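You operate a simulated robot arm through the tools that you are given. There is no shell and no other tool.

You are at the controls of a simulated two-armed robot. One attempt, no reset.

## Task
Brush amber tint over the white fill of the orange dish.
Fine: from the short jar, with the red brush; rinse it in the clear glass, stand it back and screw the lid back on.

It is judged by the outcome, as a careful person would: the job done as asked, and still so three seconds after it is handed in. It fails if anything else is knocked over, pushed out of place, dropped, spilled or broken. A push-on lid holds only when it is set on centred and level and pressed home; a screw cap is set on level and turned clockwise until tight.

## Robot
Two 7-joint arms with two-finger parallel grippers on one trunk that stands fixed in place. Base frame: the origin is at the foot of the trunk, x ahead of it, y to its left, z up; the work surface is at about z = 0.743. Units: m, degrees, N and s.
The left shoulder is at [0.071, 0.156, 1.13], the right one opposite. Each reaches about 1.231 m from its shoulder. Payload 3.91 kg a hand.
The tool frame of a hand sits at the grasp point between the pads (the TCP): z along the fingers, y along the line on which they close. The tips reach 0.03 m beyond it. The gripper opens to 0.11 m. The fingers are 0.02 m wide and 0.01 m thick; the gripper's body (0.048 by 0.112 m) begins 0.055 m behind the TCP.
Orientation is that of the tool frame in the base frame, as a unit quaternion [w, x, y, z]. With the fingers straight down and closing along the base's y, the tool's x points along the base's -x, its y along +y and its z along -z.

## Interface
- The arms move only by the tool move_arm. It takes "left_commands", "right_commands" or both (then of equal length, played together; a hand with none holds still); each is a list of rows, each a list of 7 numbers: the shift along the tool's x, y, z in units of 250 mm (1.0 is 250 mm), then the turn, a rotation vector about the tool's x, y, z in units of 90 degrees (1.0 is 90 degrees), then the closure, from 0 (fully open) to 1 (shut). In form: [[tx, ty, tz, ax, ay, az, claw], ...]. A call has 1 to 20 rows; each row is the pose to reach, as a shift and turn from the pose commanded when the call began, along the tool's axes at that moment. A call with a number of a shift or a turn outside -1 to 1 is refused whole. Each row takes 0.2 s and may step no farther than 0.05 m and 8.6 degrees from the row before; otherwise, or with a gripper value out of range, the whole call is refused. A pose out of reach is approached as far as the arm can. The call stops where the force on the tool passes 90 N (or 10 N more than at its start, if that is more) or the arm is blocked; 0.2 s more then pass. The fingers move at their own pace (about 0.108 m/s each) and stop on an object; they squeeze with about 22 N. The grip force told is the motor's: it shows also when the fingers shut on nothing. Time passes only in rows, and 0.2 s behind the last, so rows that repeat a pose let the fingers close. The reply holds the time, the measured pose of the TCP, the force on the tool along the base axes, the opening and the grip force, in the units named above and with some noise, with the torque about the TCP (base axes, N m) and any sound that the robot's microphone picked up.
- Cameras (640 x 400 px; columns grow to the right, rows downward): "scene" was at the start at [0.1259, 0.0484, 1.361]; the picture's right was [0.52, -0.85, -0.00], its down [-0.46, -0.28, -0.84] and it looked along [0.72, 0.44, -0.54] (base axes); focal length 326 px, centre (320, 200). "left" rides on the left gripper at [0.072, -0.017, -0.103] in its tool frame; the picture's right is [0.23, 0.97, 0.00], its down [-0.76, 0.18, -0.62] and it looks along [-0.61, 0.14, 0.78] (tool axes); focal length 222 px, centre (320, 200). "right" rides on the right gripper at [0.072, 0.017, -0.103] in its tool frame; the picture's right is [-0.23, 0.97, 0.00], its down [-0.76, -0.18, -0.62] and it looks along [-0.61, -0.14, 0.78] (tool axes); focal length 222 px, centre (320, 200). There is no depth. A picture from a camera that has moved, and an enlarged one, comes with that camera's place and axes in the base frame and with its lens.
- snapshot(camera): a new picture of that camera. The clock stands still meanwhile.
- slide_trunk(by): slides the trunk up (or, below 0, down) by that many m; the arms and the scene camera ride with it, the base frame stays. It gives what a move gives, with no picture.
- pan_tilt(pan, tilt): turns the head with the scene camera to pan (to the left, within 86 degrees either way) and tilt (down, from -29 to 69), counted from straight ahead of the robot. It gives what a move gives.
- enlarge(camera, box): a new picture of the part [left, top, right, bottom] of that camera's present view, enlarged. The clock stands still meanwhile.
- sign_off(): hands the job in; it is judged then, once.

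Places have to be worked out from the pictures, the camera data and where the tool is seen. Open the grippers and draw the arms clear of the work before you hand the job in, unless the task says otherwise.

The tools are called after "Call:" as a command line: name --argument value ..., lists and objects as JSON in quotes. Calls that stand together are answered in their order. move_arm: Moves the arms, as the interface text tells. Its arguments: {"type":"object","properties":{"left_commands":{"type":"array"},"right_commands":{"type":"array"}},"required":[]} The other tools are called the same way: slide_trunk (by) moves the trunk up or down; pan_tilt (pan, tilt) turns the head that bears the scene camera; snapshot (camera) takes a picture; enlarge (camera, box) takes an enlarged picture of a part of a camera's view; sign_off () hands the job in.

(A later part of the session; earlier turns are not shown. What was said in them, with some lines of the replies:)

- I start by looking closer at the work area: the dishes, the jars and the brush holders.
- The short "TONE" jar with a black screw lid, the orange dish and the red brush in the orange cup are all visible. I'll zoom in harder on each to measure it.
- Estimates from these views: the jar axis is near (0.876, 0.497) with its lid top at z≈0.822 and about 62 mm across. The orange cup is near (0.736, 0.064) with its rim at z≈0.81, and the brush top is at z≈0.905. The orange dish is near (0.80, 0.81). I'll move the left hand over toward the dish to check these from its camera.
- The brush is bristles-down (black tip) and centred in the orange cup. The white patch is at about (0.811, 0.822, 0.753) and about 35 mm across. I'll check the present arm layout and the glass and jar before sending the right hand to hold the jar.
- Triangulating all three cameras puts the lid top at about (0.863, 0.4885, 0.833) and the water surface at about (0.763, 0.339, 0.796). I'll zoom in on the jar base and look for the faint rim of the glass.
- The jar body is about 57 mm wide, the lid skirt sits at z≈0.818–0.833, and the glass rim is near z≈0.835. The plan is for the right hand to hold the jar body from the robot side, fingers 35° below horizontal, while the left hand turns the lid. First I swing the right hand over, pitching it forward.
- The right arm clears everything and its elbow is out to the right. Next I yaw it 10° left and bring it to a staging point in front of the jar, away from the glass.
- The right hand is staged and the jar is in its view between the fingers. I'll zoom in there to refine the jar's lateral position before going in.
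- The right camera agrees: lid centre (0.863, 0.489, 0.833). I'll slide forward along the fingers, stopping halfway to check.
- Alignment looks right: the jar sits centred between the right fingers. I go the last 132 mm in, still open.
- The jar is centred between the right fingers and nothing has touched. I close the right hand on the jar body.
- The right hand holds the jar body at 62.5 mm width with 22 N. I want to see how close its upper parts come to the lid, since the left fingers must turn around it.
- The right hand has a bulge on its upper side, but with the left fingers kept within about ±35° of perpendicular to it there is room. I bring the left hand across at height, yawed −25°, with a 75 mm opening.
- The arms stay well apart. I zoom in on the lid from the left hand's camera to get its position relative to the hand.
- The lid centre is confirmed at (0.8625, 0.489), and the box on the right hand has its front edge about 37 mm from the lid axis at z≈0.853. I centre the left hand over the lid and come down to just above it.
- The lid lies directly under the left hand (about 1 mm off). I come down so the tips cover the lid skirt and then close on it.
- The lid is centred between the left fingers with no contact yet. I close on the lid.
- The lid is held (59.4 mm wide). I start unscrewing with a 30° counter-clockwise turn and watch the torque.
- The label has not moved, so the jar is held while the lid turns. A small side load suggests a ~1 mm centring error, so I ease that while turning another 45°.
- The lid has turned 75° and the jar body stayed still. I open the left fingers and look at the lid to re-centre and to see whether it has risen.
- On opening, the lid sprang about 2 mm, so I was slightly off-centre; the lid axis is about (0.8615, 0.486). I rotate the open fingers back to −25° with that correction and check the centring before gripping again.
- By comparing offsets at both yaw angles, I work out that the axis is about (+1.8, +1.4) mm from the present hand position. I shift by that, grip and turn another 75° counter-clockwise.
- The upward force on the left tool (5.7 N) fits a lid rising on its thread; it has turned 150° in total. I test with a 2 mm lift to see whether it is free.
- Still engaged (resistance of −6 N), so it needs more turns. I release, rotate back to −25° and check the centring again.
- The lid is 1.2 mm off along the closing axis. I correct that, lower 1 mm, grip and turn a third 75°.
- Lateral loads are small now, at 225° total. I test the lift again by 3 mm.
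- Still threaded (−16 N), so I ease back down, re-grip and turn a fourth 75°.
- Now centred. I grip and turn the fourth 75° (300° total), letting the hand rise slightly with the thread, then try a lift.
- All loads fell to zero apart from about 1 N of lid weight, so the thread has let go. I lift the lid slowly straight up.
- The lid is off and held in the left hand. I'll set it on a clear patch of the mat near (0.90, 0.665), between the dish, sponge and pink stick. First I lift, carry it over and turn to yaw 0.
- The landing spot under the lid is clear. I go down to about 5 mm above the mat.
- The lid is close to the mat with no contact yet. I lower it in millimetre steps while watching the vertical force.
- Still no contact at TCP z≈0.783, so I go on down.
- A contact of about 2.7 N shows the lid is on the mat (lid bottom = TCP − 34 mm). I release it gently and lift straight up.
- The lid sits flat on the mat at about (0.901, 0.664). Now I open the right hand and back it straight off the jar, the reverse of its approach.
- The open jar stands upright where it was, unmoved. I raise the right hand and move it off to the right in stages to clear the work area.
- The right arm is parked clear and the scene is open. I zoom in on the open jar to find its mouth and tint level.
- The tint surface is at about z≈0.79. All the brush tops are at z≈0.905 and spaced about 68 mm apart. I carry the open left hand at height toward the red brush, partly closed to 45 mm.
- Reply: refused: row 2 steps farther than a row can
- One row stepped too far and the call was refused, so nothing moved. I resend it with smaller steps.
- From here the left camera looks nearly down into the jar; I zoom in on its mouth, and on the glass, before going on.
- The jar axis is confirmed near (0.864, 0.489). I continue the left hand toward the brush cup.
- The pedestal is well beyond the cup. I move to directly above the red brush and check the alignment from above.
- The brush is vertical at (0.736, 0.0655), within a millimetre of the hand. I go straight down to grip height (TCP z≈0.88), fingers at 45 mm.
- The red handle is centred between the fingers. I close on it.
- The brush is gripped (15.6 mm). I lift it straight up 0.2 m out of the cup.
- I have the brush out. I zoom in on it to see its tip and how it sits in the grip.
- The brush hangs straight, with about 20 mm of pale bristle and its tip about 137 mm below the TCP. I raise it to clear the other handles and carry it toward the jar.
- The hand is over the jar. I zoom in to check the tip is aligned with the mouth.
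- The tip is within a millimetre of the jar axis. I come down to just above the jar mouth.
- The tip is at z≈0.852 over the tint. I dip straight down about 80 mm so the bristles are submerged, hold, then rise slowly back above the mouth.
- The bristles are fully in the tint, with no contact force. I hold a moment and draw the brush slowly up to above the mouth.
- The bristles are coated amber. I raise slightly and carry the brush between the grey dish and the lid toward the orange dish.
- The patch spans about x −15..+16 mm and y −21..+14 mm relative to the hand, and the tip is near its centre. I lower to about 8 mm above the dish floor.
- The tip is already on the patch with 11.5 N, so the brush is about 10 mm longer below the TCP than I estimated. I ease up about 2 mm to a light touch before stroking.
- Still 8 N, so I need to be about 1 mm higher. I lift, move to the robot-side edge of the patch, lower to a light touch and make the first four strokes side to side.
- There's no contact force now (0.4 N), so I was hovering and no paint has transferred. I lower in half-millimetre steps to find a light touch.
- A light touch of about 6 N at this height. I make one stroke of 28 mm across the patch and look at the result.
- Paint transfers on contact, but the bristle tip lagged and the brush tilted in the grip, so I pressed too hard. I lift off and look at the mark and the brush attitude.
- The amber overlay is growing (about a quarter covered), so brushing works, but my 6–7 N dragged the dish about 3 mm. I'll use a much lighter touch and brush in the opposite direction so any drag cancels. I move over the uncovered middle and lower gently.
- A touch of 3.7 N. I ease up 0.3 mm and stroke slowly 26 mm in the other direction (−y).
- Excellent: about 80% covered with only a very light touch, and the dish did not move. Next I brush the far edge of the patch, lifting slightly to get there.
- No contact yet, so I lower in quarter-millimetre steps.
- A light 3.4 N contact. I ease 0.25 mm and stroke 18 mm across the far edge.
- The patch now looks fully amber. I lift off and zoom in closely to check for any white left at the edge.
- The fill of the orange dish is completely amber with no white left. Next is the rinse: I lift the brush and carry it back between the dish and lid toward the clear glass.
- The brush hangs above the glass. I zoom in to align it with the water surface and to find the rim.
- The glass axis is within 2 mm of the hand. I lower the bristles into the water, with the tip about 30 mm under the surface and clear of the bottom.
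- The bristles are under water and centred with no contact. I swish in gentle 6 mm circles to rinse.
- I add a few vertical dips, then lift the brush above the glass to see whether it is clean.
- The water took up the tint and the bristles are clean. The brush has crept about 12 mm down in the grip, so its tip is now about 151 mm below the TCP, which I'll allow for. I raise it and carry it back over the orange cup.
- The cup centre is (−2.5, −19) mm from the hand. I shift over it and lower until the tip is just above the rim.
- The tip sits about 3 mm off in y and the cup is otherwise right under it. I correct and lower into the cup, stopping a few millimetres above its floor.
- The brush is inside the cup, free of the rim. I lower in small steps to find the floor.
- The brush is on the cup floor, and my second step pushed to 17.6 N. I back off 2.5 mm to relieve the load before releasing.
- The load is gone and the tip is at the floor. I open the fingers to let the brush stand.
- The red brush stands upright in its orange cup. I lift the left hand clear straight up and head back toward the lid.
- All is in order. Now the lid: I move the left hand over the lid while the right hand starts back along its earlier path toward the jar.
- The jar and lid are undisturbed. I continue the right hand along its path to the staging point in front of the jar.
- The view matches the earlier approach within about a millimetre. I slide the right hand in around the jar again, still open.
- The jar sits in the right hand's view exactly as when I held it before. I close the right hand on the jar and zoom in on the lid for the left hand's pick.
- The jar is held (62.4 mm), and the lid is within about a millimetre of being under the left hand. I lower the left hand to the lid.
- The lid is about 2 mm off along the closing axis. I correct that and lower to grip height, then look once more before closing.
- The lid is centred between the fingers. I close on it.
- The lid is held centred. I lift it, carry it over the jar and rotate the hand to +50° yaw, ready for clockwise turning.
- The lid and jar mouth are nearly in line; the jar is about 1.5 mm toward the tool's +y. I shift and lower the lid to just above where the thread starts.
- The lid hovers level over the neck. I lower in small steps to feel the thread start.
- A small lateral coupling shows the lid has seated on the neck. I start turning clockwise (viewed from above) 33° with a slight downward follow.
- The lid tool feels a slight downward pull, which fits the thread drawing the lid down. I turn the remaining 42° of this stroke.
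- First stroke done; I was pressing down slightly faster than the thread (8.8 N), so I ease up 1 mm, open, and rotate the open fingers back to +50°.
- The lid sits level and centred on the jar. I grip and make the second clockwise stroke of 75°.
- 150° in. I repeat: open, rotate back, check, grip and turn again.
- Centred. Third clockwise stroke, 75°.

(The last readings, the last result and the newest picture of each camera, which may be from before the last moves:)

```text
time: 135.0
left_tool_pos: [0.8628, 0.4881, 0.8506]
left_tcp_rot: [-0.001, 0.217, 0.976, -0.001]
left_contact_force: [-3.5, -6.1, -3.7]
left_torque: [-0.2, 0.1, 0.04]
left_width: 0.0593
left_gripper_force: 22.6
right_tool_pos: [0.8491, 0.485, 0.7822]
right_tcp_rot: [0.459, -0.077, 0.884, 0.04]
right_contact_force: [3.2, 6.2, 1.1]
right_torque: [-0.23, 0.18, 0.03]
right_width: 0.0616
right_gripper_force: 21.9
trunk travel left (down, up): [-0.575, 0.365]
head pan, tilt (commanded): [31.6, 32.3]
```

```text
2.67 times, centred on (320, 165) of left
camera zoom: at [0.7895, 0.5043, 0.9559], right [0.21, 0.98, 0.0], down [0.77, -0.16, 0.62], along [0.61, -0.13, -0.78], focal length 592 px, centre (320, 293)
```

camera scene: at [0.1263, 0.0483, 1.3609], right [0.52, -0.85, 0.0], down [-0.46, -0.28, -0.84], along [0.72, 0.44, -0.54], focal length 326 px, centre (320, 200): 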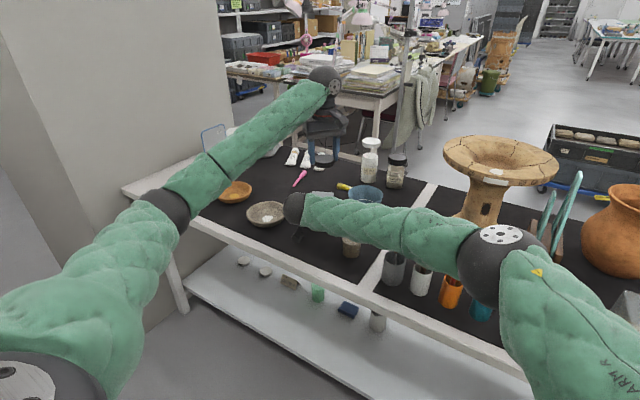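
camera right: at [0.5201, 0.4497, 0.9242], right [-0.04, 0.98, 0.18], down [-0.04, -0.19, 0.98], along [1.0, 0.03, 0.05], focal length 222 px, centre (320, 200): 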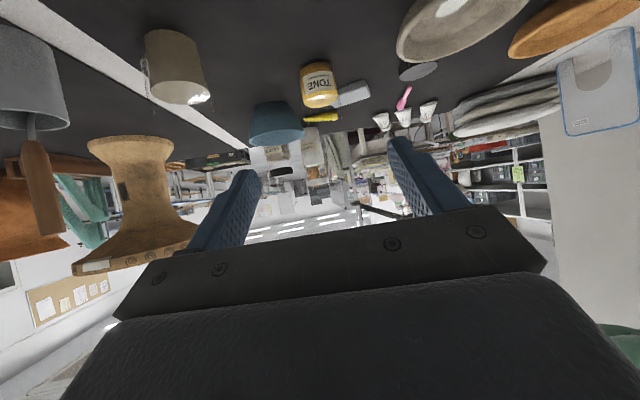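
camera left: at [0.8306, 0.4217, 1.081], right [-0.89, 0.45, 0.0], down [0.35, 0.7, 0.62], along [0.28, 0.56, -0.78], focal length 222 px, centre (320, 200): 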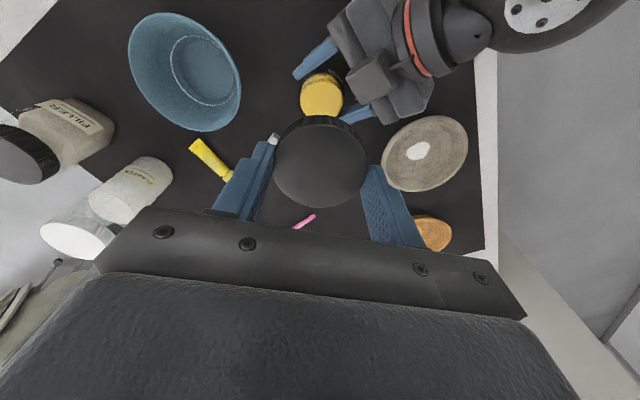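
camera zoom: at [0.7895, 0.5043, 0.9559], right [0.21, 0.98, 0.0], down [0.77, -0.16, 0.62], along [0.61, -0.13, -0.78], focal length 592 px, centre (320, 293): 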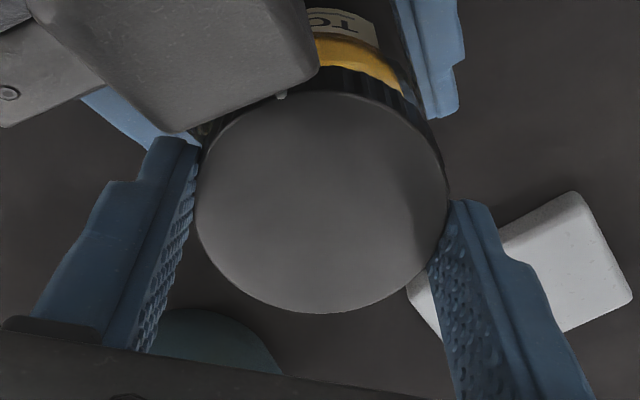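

225° so far and it still turns freely (torque 0.04 N·m). Another stroke: open, rotate back, grip, turn.

Call:
move_arm --left_commands '[[0, 0, 0, 0, 0, 0, 0.4], [0, 0, 0, 0, 0, 0, 0.318], [0, 0, 0, 0, 0, -0.0926, 0.318], [0, 0, 0, 0, 0, -0.1852, 0.318], [0, 0, 0, 0, 0, -0.2778, 0.318], [0, 0, 0, 0, 0, -0.3704, 0.318], [0, 0, 0, 0, 0, -0.463, 0.318], [0, 0, 0, 0, 0, -0.5556, 0.318], [0, 0, 0, 0, 0, -0.6481, 0.318], [0, 0, 0, 0, 0, -0.7407, 0.318], [0, 0, 0, 0, 0, -0.8333, 0.318]]'

Call:
enlarge --camera "left" --box '[200, 90, 440, 240]'

Call:
move_arm --left_commands '[[0, 0, 0, 0, 0, 0, 0.45], [0, 0, 0, 0, 0, 0, 1.0], [0, 0, 0, 0, 0, 0, 1.0], [0, 0, 0, 0, 0, 0.0926, 1.0], [0, 0, 0.0, 0, 0, 0.1852, 1.0], [0, 0, 0.001, 0, 0, 0.2778, 1.0], [0, 0, 0.001, 0, 0, 0.3704, 1.0], [0, 0, 0.001, 0, 0, 0.463, 1.0], [0, 0, 0.001, 0, 0, 0.5556, 1.0], [0, 0, 0.002, 0, 0, 0.6481, 1.0]]'

Call:
enlarge --camera "right" --box '[240, 100, 400, 250]'

```text
time: 137.4
left_tool_pos: [0.8631, 0.4889, 0.8503]
left_tcp_rot: [0.0, -0.423, 0.906, 0.0]
left_contact_force: [0.5, 0.0, 0.7]
left_torque: [0.01, -0.01, 0.0]
left_width: 0.0749
left_gripper_force: 0.1
right_tool_pos: [0.8487, 0.4858, 0.781]
right_tcp_rot: [0.459, -0.077, 0.884, 0.04]
right_contact_force: [0.1, -1.0, 0.1]
right_torque: [0.0, -0.03, 0.0]
right_width: 0.0618
right_gripper_force: 22.3
trunk travel left (down, up): [-0.575, 0.365]
head pan, tilt (commanded): [31.6, 32.3]
```

```text
2.67 times, centred on (320, 165) of left
camera zoom: at [0.8287, 0.4219, 0.9556], right [-0.89, 0.45, 0.0], down [0.35, 0.7, 0.62], along [0.28, 0.56, -0.78], focal length 592 px, centre (320, 293)
```

zoom: 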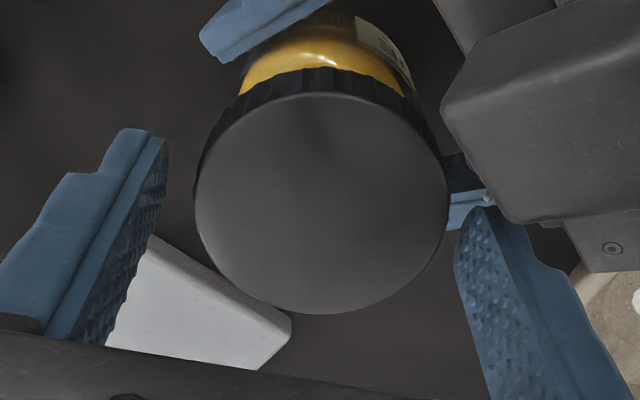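

```text
time: 139.6
left_tool_pos: [0.863, 0.4885, 0.8517]
left_tcp_rot: [0.0, 0.072, 0.997, -0.001]
left_contact_force: [-1.3, -0.7, -2.1]
left_torque: [-0.01, 0.02, 0.0]
left_width: 0.059
left_gripper_force: 21.7
right_tool_pos: [0.8491, 0.4863, 0.7813]
right_tcp_rot: [0.459, -0.078, 0.884, 0.041]
right_contact_force: [0.2, 1.0, 0.5]
right_torque: [-0.03, 0.03, 0.03]
right_width: 0.0582
right_gripper_force: 22.0
trunk travel left (down, up): [-0.575, 0.365]
head pan, tilt (commanded): [31.6, 32.3]
```

```text
2.67 times, centred on (320, 175) of right
camera zoom: at [0.7225, 0.4827, 0.782], right [-0.04, 0.98, 0.19], down [-0.04, -0.19, 0.98], along [1.0, 0.03, 0.05], focal length 592 px, centre (320, 267)
```

zoom: 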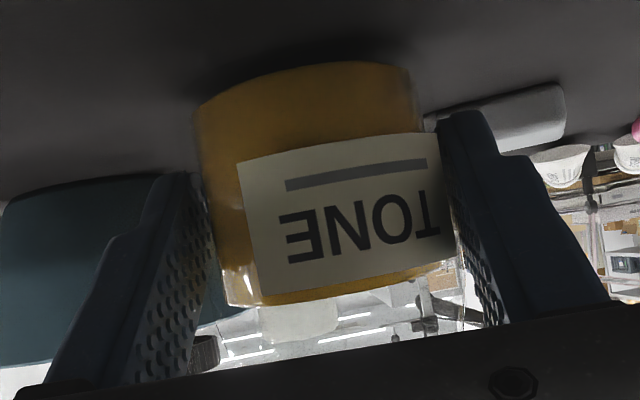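

The label has now swung with the lid (about 12°), so the lid has come tight and the jar began slipping in the right hand. I confirm with one more 8° turn.

Call:
move_arm --left_commands '[[0, 0, 0, 0, 0, 0.0926, 1.0], [0, 0, 0, 0, 0, 0.0926, 1.0]]'

Call:
enlarge --camera "right" --box '[240, 100, 400, 250]'

Call:
enlarge --camera "left" --box '[200, 90, 440, 240]'

```text
time: 140.2
left_tool_pos: [0.8635, 0.4886, 0.8511]
left_tcp_rot: [0.0, 0.145, 0.989, -0.001]
left_contact_force: [-2.2, -1.3, -0.5]
left_torque: [-0.11, 0.1, 0.12]
left_width: 0.059
left_gripper_force: 21.8
right_tool_pos: [0.849, 0.4856, 0.7803]
right_tcp_rot: [0.459, -0.078, 0.884, 0.04]
right_contact_force: [2.5, 1.6, -1.6]
right_torque: [0.0, 0.09, -0.11]
right_width: 0.0573
right_gripper_force: 21.6
trunk travel left (down, up): [-0.575, 0.365]
head pan, tilt (commanded): [31.6, 32.3]
```

```text
2.67 times, centred on (320, 175) of right
camera zoom: at [0.7228, 0.4824, 0.782], right [-0.04, 0.98, 0.19], down [-0.04, -0.19, 0.98], along [1.0, 0.03, 0.05], focal length 592 px, centre (320, 267)
```

zoom: 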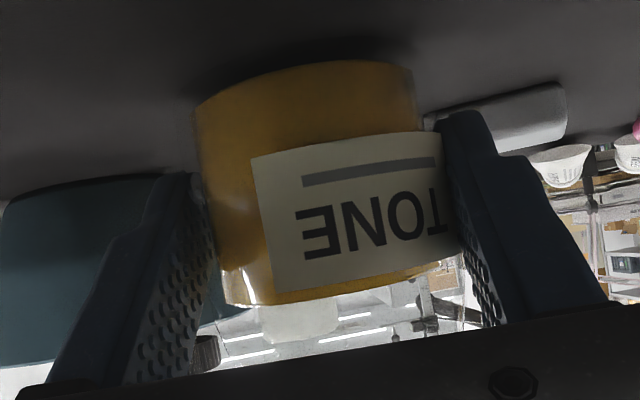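

```text
2.67 times, centred on (320, 165) of left
camera zoom: at [0.7886, 0.4932, 0.9554], right [0.06, 1.0, 0.0], down [0.78, -0.05, 0.62], along [0.62, -0.04, -0.78], focal length 592 px, centre (320, 293)
```

zoom: 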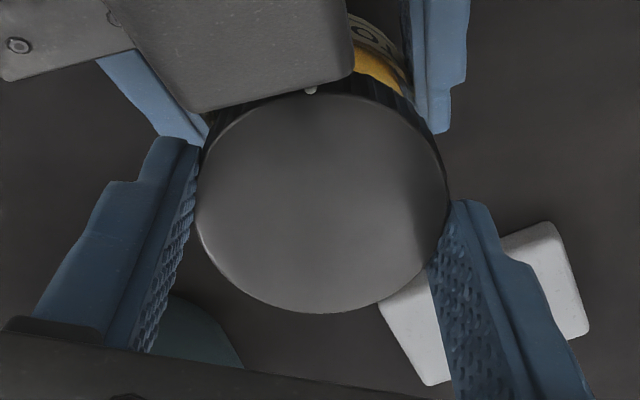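

The right grip width fell from 62 to 57 mm, so the jar may simply have rolled onto flatter faces in the right hand rather than the lid being tight. I turn a further 8° to find out.

Call:
move_arm --left_commands '[[0, 0, 0, 0, 0, 0.0926, 1.0], [0, 0, 0, 0, 0, 0.0926, 1.0]]'

Call:
enlarge --camera "right" --box '[240, 100, 400, 250]'

```text
time: 140.8
left_tool_pos: [0.8623, 0.4893, 0.8516]
left_tcp_rot: [0.0, 0.217, 0.976, 0.001]
left_contact_force: [-0.2, -7.3, -0.8]
left_torque: [-0.11, -0.02, 0.62]
left_width: 0.0592
left_gripper_force: 22.2
right_tool_pos: [0.8491, 0.4865, 0.7825]
right_tcp_rot: [0.459, -0.078, 0.884, 0.041]
right_contact_force: [-0.7, 7.2, -1.5]
right_torque: [-0.33, 0.04, -0.54]
right_width: 0.0572
right_gripper_force: 21.9
trunk travel left (down, up): [-0.575, 0.365]
head pan, tilt (commanded): [31.6, 32.3]
```

```text
2.67 times, centred on (320, 175) of right
camera zoom: at [0.7222, 0.4829, 0.7821], right [-0.04, 0.98, 0.19], down [-0.04, -0.19, 0.98], along [1.0, 0.03, 0.05], focal length 592 px, centre (320, 267)
```

zoom: 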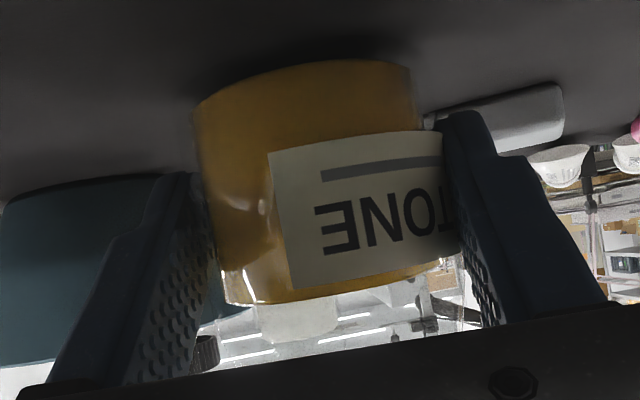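

Torque has climbed to about 0.6 N·m, against under 0.05 while turning freely, and lid and jar now move as one, so the lid is tight. I open the left hand and lift it straight off.

Call:
move_arm --left_commands '[[0, 0, 0, 0, 0, 0, 0.4], [0, 0, 0, 0, 0, 0, 0.318], [0, 0, 0, 0, 0, 0, 0.318], [0, 0, -0.08, 0, 0, 0, 0.318], [0, 0, -0.2, 0, 0, 0, 0.318], [0, 0, -0.36, 0, 0, 0, 0.318], [0, 0, -0.52, 0, 0, 0, 0.318]]'

Call:
snapshot --camera "left"

Call:
enlarge --camera "left" --box '[240, 60, 400, 160]'

Call:
enlarge --camera "right" --box '[240, 100, 400, 250]'

```text
time: 142.4
left_tool_pos: [0.8628, 0.4872, 0.9816]
left_tcp_rot: [-0.001, 0.216, 0.976, 0.001]
left_contact_force: [0.7, -1.1, 0.3]
left_torque: [0.04, 0.01, 0.0]
left_width: 0.0747
left_gripper_force: 0.0
right_tool_pos: [0.8487, 0.4864, 0.7814]
right_tcp_rot: [0.46, -0.077, 0.884, 0.04]
right_contact_force: [-0.1, -0.8, -2.9]
right_torque: [0.0, 0.07, 0.0]
right_width: 0.0568
right_gripper_force: 22.4
trunk travel left (down, up): [-0.575, 0.365]
head pan, tilt (commanded): [31.6, 32.3]
```

```text
taken
camera left: at [0.7905, 0.5022, 1.0854], right [0.21, 0.98, 0.0], down [0.77, -0.16, 0.62], along [0.61, -0.13, -0.78], focal length 222 px, centre (320, 200)
```

left: 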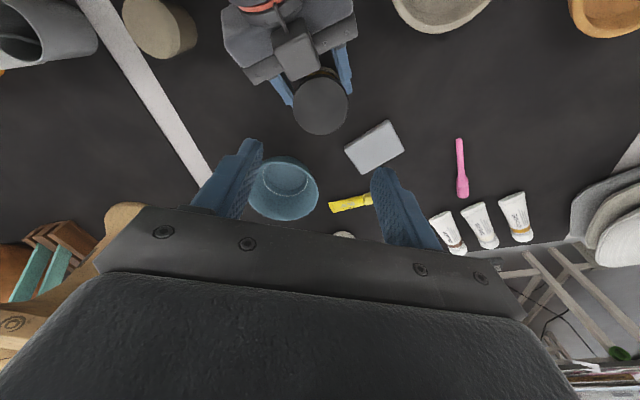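

```text
4.00 times, centred on (320, 110) of left
camera zoom: at [0.7905, 0.5022, 1.0854], right [0.21, 0.98, 0.0], down [0.77, -0.16, 0.62], along [0.61, -0.13, -0.78], focal length 888 px, centre (320, 560)
```

zoom: 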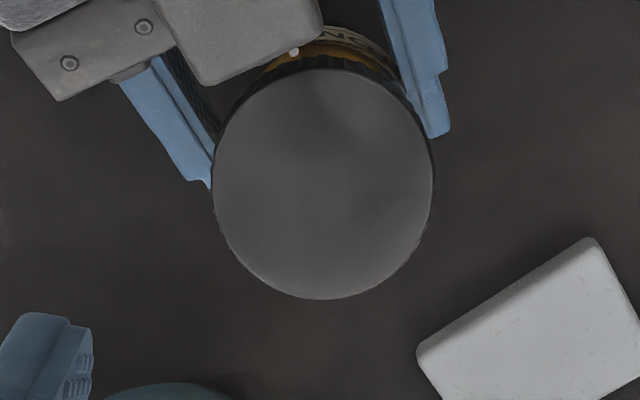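

```text
2.67 times, centred on (320, 175) of right
camera zoom: at [0.7221, 0.4823, 0.7822], right [-0.04, 0.98, 0.19], down [-0.04, -0.19, 0.98], along [1.0, 0.03, 0.05], focal length 592 px, centre (320, 267)
```

zoom: 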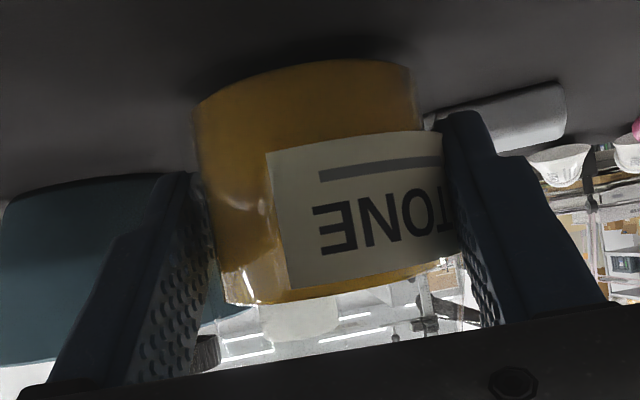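

The lid sits flat and centred on the jar. I move the left hand away to the upper left first, turning it back to yaw 0.

Call:
move_arm --left_commands '[[0, 0, -0.16, 0, 0, 0, 0.318], [0.0961, 0.121, -0.28, 0, 0, -0.0397, 0.318], [0.1923, 0.242, -0.28, 0, 0, -0.0794, 0.318], [0.2884, 0.363, -0.28, 0, 0, -0.1191, 0.318], [0.3846, 0.484, -0.28, 0, 0, -0.1587, 0.318], [0.4807, 0.605, -0.28, 0, 0, -0.1984, 0.318], [0.5769, 0.726, -0.28, 0, 0, -0.2381, 0.318], [0.673, 0.847, -0.28, 0, 0, -0.2778, 0.318]]'

Call:
move_arm --right_commands '[[0, 0, 0, 0, 0, 0, 0.47], [0, 0, 0, 0, 0, 0, 0.4], [0, 0, 0, 0, 0, 0, 0.3], [0, 0, 0, 0, 0, 0, 0.2], [0, 0, 0, 0, 0, 0, 0.2]]'

Call:
enlarge --camera "right" --box '[240, 100, 400, 250]'

Call:
snapshot --camera "left"

```text
time: 144.2
left_tool_pos: [0.8036, 0.7507, 1.05]
left_tcp_rot: [-0.001, -0.001, 1.0, -0.001]
left_contact_force: [0.2, -0.3, -0.2]
left_torque: [-0.02, 0.01, -0.01]
left_width: 0.0748
left_gripper_force: 0.0
right_tool_pos: [0.8501, 0.4856, 0.7826]
right_tcp_rot: [0.46, -0.077, 0.884, 0.04]
right_contact_force: [-1.1, 0.6, -1.4]
right_torque: [0.04, 0.0, -0.02]
right_width: 0.0568
right_gripper_force: 22.3
trunk travel left (down, up): [-0.575, 0.365]
head pan, tilt (commanded): [31.6, 32.3]
```

```text
time: 145.4
left_tool_pos: [0.8016, 0.7498, 1.0507]
left_tcp_rot: [0.0, 0.0, 1.0, 0.0]
left_contact_force: [-0.3, 0.0, -0.9]
left_torque: [0.03, 0.01, 0.04]
left_width: 0.0749
left_gripper_force: 0.1
right_tool_pos: [0.8486, 0.4864, 0.781]
right_tcp_rot: [0.461, -0.078, 0.883, 0.04]
right_contact_force: [0.1, -0.3, -0.9]
right_torque: [0.02, 0.0, 0.02]
right_width: 0.0879
right_gripper_force: 0.1
trunk travel left (down, up): [-0.575, 0.365]
head pan, tilt (commanded): [31.6, 32.3]
```

```text
2.67 times, centred on (320, 175) of right
camera zoom: at [0.7226, 0.4825, 0.7822], right [-0.04, 0.98, 0.19], down [-0.04, -0.19, 0.98], along [1.0, 0.03, 0.05], focal length 592 px, centre (320, 267)
```

zoom: 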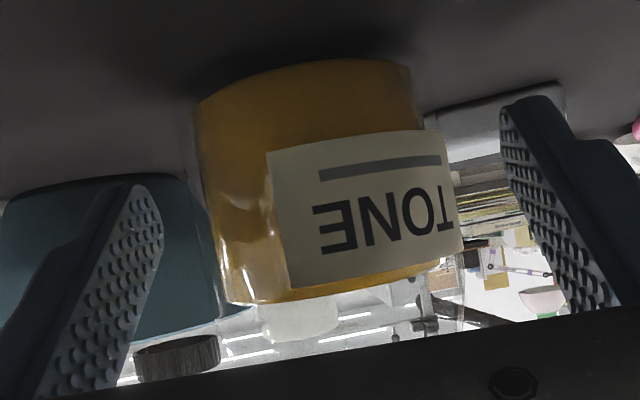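

```text
taken
camera left: at [0.7292, 0.7339, 1.155], right [-0.23, 0.97, 0.0], down [0.76, 0.18, 0.62], along [0.61, 0.14, -0.78], focal length 222 px, centre (320, 200)
```

left: 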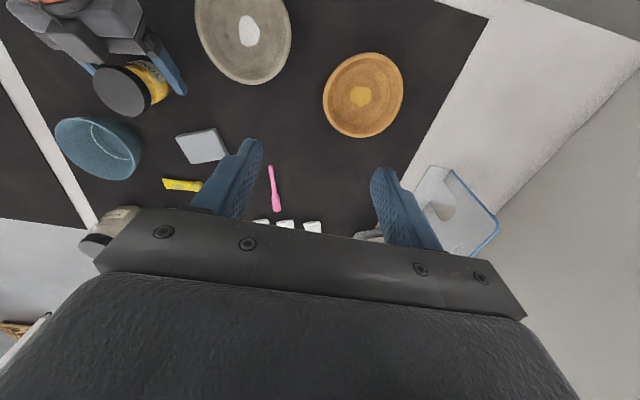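

The jar stands free, lid on. The relative turning adds up to about 270°, matching the unscrewing, so it is fully home. I back the right hand straight off.

Call:
move_arm --right_commands '[[0, 0, -0.06, 0, 0, 0, 0.2], [0, 0, -0.18, 0, 0, 0, 0.2], [0, 0, -0.34, 0, 0, 0, 0.2], [0, 0, -0.5, 0, 0, 0, 0.2], [0, 0, -0.66, 0, 0, 0, 0.2], [0, 0, -0.82, 0, 0, 0, 0.2], [0, 0, -1.0, 0, 0, 0, 0.2]]'

Call:
move_arm --right_commands '[[-0.056, -0.141, -0.0943, 0, 0, 0, 0.2], [-0.112, -0.282, -0.1887, 0, 0, 0, 0.2], [-0.168, -0.423, -0.283, 0, 0, 0, 0.2], [-0.224, -0.564, -0.3773, 0, 0, 0, 0.2], [-0.28, -0.705, -0.4717, 0, 0, 0, 0.2], [-0.336, -0.846, -0.566, 0, 0, 0, 0.2]]'

Call:
move_arm --right_commands '[[-0.0207, -0.1655, -0.017, 0, 0, 0, 0.2], [-0.0413, -0.331, -0.034, 0, 0, 0, 0.2], [-0.062, -0.4965, -0.051, 0, 0, 0, 0.2], [-0.0827, -0.662, -0.068, 0, 0, 0, 0.2], [-0.1033, -0.8275, -0.085, 0, 0, 0, 0.2], [-0.124, -0.993, -0.102, 0, 0, 0, 0.2]]'

Call:
move_arm --right_commands '[[-0.0207, -0.1655, -0.017, 0, 0, 0, 0.1], [-0.0413, -0.331, -0.034, 0, 0, 0, 0.0], [-0.062, -0.4965, -0.051, 0, 0, 0, 0.0], [-0.0827, -0.662, -0.068, 0, 0, 0, 0.0], [-0.1033, -0.8275, -0.085, 0, 0, 0, 0.0], [-0.124, -0.993, -0.102, 0, 0, 0, 0.0]]'

Call:
snapshot --camera "scene"

Call:
enlarge --camera "scene" --box '[291, 192, 355, 232]'

```text
time: 147.0
left_tool_pos: [0.8012, 0.7503, 1.0518]
left_tcp_rot: [0.0, 0.0, 1.0, 0.0]
left_contact_force: [0.1, -0.1, 0.6]
left_torque: [0.02, -0.02, 0.05]
left_width: 0.0749
left_gripper_force: 0.0
right_tool_pos: [0.6457, 0.4482, 0.9235]
right_tcp_rot: [0.46, -0.078, 0.884, 0.041]
right_contact_force: [-0.1, -0.5, 0.2]
right_torque: [-0.02, -0.03, -0.04]
right_width: 0.0882
right_gripper_force: 0.1
trunk travel left (down, up): [-0.575, 0.365]
head pan, tilt (commanded): [31.6, 32.3]
```

```text
time: 148.4
left_tool_pos: [0.8009, 0.7499, 1.0522]
left_tcp_rot: [0.0, 0.0, 1.0, 0.001]
left_contact_force: [-1.0, 0.1, 0.8]
left_torque: [0.03, -0.04, 0.03]
left_width: 0.0751
left_gripper_force: 0.0
right_tool_pos: [0.6146, 0.2291, 1.0734]
right_tcp_rot: [0.46, -0.077, 0.884, 0.04]
right_contact_force: [0.1, -0.2, 0.3]
right_torque: [0.0, 0.02, 0.02]
right_width: 0.088
right_gripper_force: 0.0
trunk travel left (down, up): [-0.575, 0.365]
head pan, tilt (commanded): [31.6, 32.3]
```

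```text
time: 149.8
left_tool_pos: [0.8006, 0.7486, 1.0531]
left_tcp_rot: [0.0, 0.0, 1.0, 0.001]
left_contact_force: [-0.5, 0.7, 0.2]
left_torque: [0.02, -0.03, -0.04]
left_width: 0.0751
left_gripper_force: 0.1
right_tool_pos: [0.6573, -0.0146, 1.1133]
right_tcp_rot: [0.46, -0.077, 0.884, 0.041]
right_contact_force: [0.1, 0.4, 0.2]
right_torque: [0.0, 0.0, 0.01]
right_width: 0.088
right_gripper_force: 0.0
trunk travel left (down, up): [-0.575, 0.365]
head pan, tilt (commanded): [31.6, 32.3]
```

```text
time: 151.2
left_tool_pos: [0.8009, 0.7501, 1.0516]
left_tcp_rot: [0.0, -0.001, 1.0, 0.0]
left_contact_force: [0.2, 0.4, 0.8]
left_torque: [0.05, 0.0, 0.03]
left_width: 0.0752
left_gripper_force: 0.1
right_tool_pos: [0.697, -0.2643, 1.1531]
right_tcp_rot: [0.46, -0.077, 0.884, 0.041]
right_contact_force: [-0.3, -0.4, 0.7]
right_torque: [-0.01, 0.0, 0.02]
right_width: 0.1102
right_gripper_force: 0.0
trunk travel left (down, up): [-0.575, 0.365]
head pan, tilt (commanded): [31.6, 32.3]
```

```text
taken
camera scene: at [0.1252, 0.0467, 1.3612], right [0.52, -0.85, 0.0], down [-0.46, -0.28, -0.85], along [0.72, 0.44, -0.53], focal length 326 px, centre (320, 200)
```

scene: 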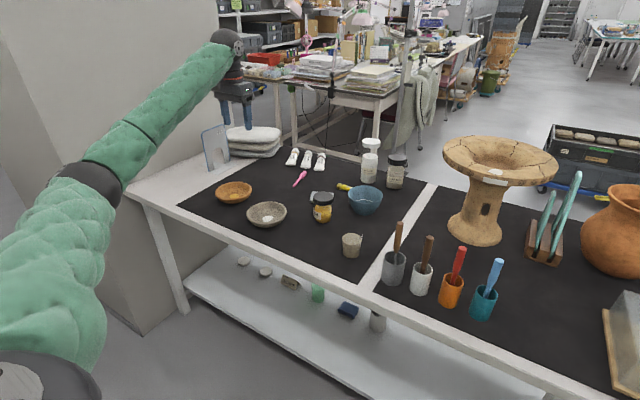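

```text
10.00 times, centred on (323, 212) of scene
camera zoom: at [0.1252, 0.0467, 1.3612], right [0.52, -0.85, 0.0], down [-0.46, -0.28, -0.85], along [0.72, 0.44, -0.53], focal length 3264 px, centre (290, 80)
```

zoom: 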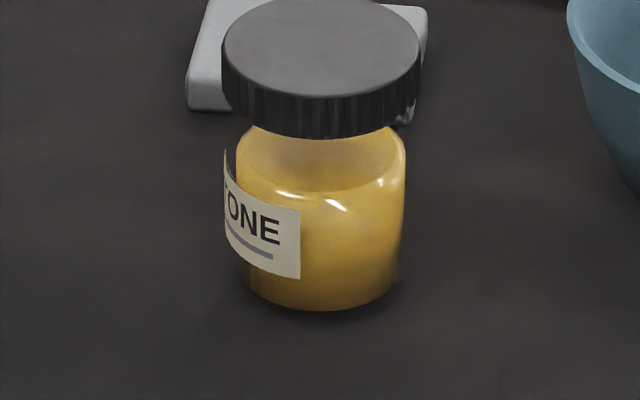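

Lid height above the base matches the original picture (174 vs 173 px), so it is fully down and level. I open the left hand fully and draw it back to near its starting place.

Call:
move_arm --left_commands '[[0.125, -0.1125, -0.035, 0, 0, 0, 0.2], [0.25, -0.225, -0.07, 0, 0, 0, 0.1], [0.375, -0.3375, -0.105, 0, 0, 0, 0.0], [0.5, -0.45, -0.14, 0, 0, 0, 0.0], [0.625, -0.5625, -0.175, 0, 0, 0, 0.0], [0.75, -0.675, -0.21, 0, 0, 0, 0.0], [0.875, -0.7875, -0.245, 0, 0, 0, 0.0], [1.0, -0.9, -0.28, 0, 0, 0, 0.0]]'

Call:
snapshot --camera "scene"

Call:
enlarge --camera "scene" --box '[200, 140, 420, 278]'

Call:
enlarge --camera "scene" --box '[330, 210, 530, 335]'

Call:
enlarge --camera "scene" --box '[208, 170, 272, 210]'

```text
time: 153.0
left_tool_pos: [0.5501, 0.5262, 1.1229]
left_tcp_rot: [0.0, 0.0, 1.0, 0.0]
left_contact_force: [-0.7, -0.5, 0.4]
left_torque: [0.01, -0.01, -0.02]
left_width: 0.1102
left_gripper_force: 0.0
right_tool_pos: [0.6961, -0.2646, 1.1524]
right_tcp_rot: [0.46, -0.077, 0.884, 0.041]
right_contact_force: [0.5, 0.2, -0.2]
right_torque: [0.0, 0.02, 0.01]
right_width: 0.1098
right_gripper_force: 0.0
trunk travel left (down, up): [-0.575, 0.365]
head pan, tilt (commanded): [31.6, 32.3]
```

```text
taken
camera scene: at [0.1251, 0.0474, 1.3611], right [0.52, -0.85, 0.0], down [-0.46, -0.28, -0.85], along [0.72, 0.44, -0.53], focal length 326 px, centre (320, 200)
```

scene: 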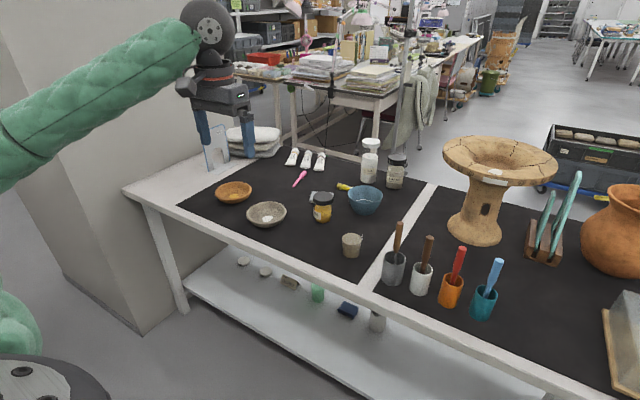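

```text
2.90 times, centred on (310, 209) of scene
camera zoom: at [0.1251, 0.0474, 1.3611], right [0.52, -0.85, 0.0], down [-0.46, -0.28, -0.85], along [0.72, 0.44, -0.53], focal length 946 px, centre (349, 174)
```

zoom: 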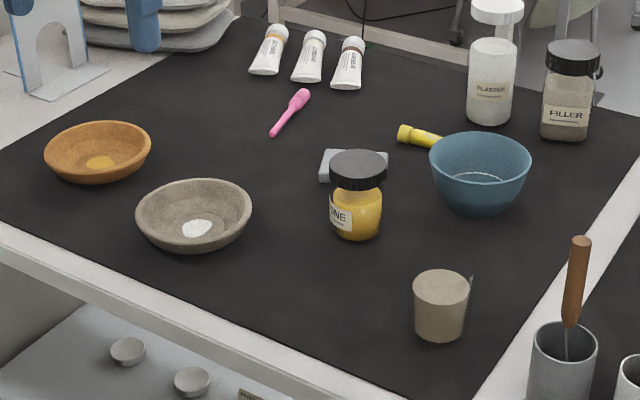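

```text
3.20 times, centred on (430, 272) of scene
camera zoom: at [0.1251, 0.0474, 1.3611], right [0.52, -0.85, 0.0], down [-0.46, -0.28, -0.85], along [0.72, 0.44, -0.53], focal length 1044 px, centre (-32, -32)
```

zoom: 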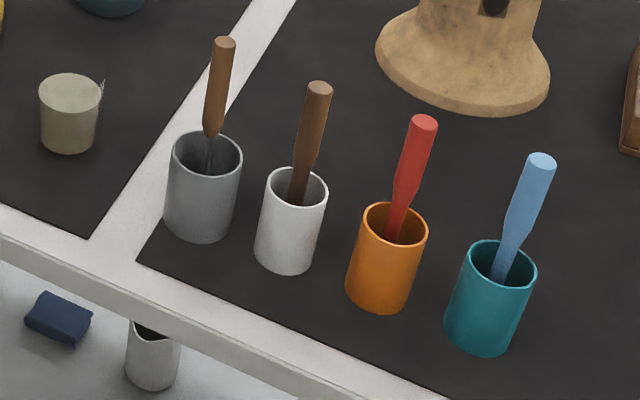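

```text
10.00 times, centred on (240, 190) of scene
camera zoom: at [0.1251, 0.0474, 1.3611], right [0.52, -0.85, 0.0], down [-0.46, -0.28, -0.85], along [0.72, 0.44, -0.53], focal length 3264 px, centre (1120, 300)
```

zoom: 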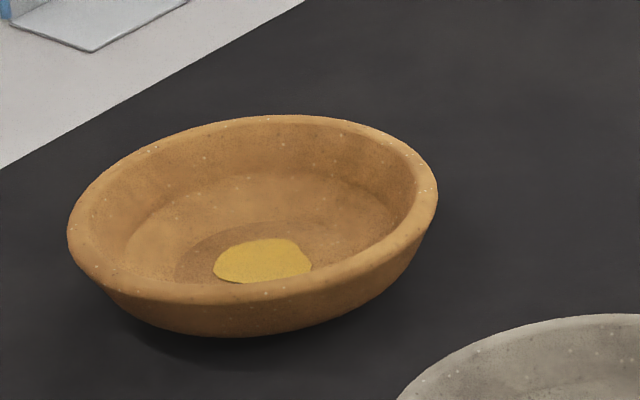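

Everything checks out in the pictures:
- **Fill:** the orange dish's fill is entirely amber, and the grey dish's fill is still white.
- **Brush:** it is rinsed and standing in its orange cup.
- **Jar:** the lid is level and tight.
- **Position:** the orange dish sits about 3 mm from where it started and the jar is turned on the spot; nothing else has moved.

Both grippers are open and clear, so I hand the job in.

Call:
sign_off

```text
The job is handed in.
```

The white fill of the orange dish is now fully covered in amber tint from the short jar. I used the red brush, and the job is handed in.

- **Brush:** I rinsed it in the clear glass until the bristles came out clean, and it stands upright in its orange cup. The rinse water is now tan.
- **Jar lid:** I screwed it back on clockwise until it resisted firmly. It sits level, at the same height as before.
- **Small shifts:** My first stroke pressed too hard and dragged the orange dish about 3 mm. The jar is about where it was, but turned roughly 25° from the final tightening, so its label faces slightly to one side.
- **Everything else:** I saw nothing else moved, dropped or spilled in the final pictures. Both grippers are open and drawn clear.
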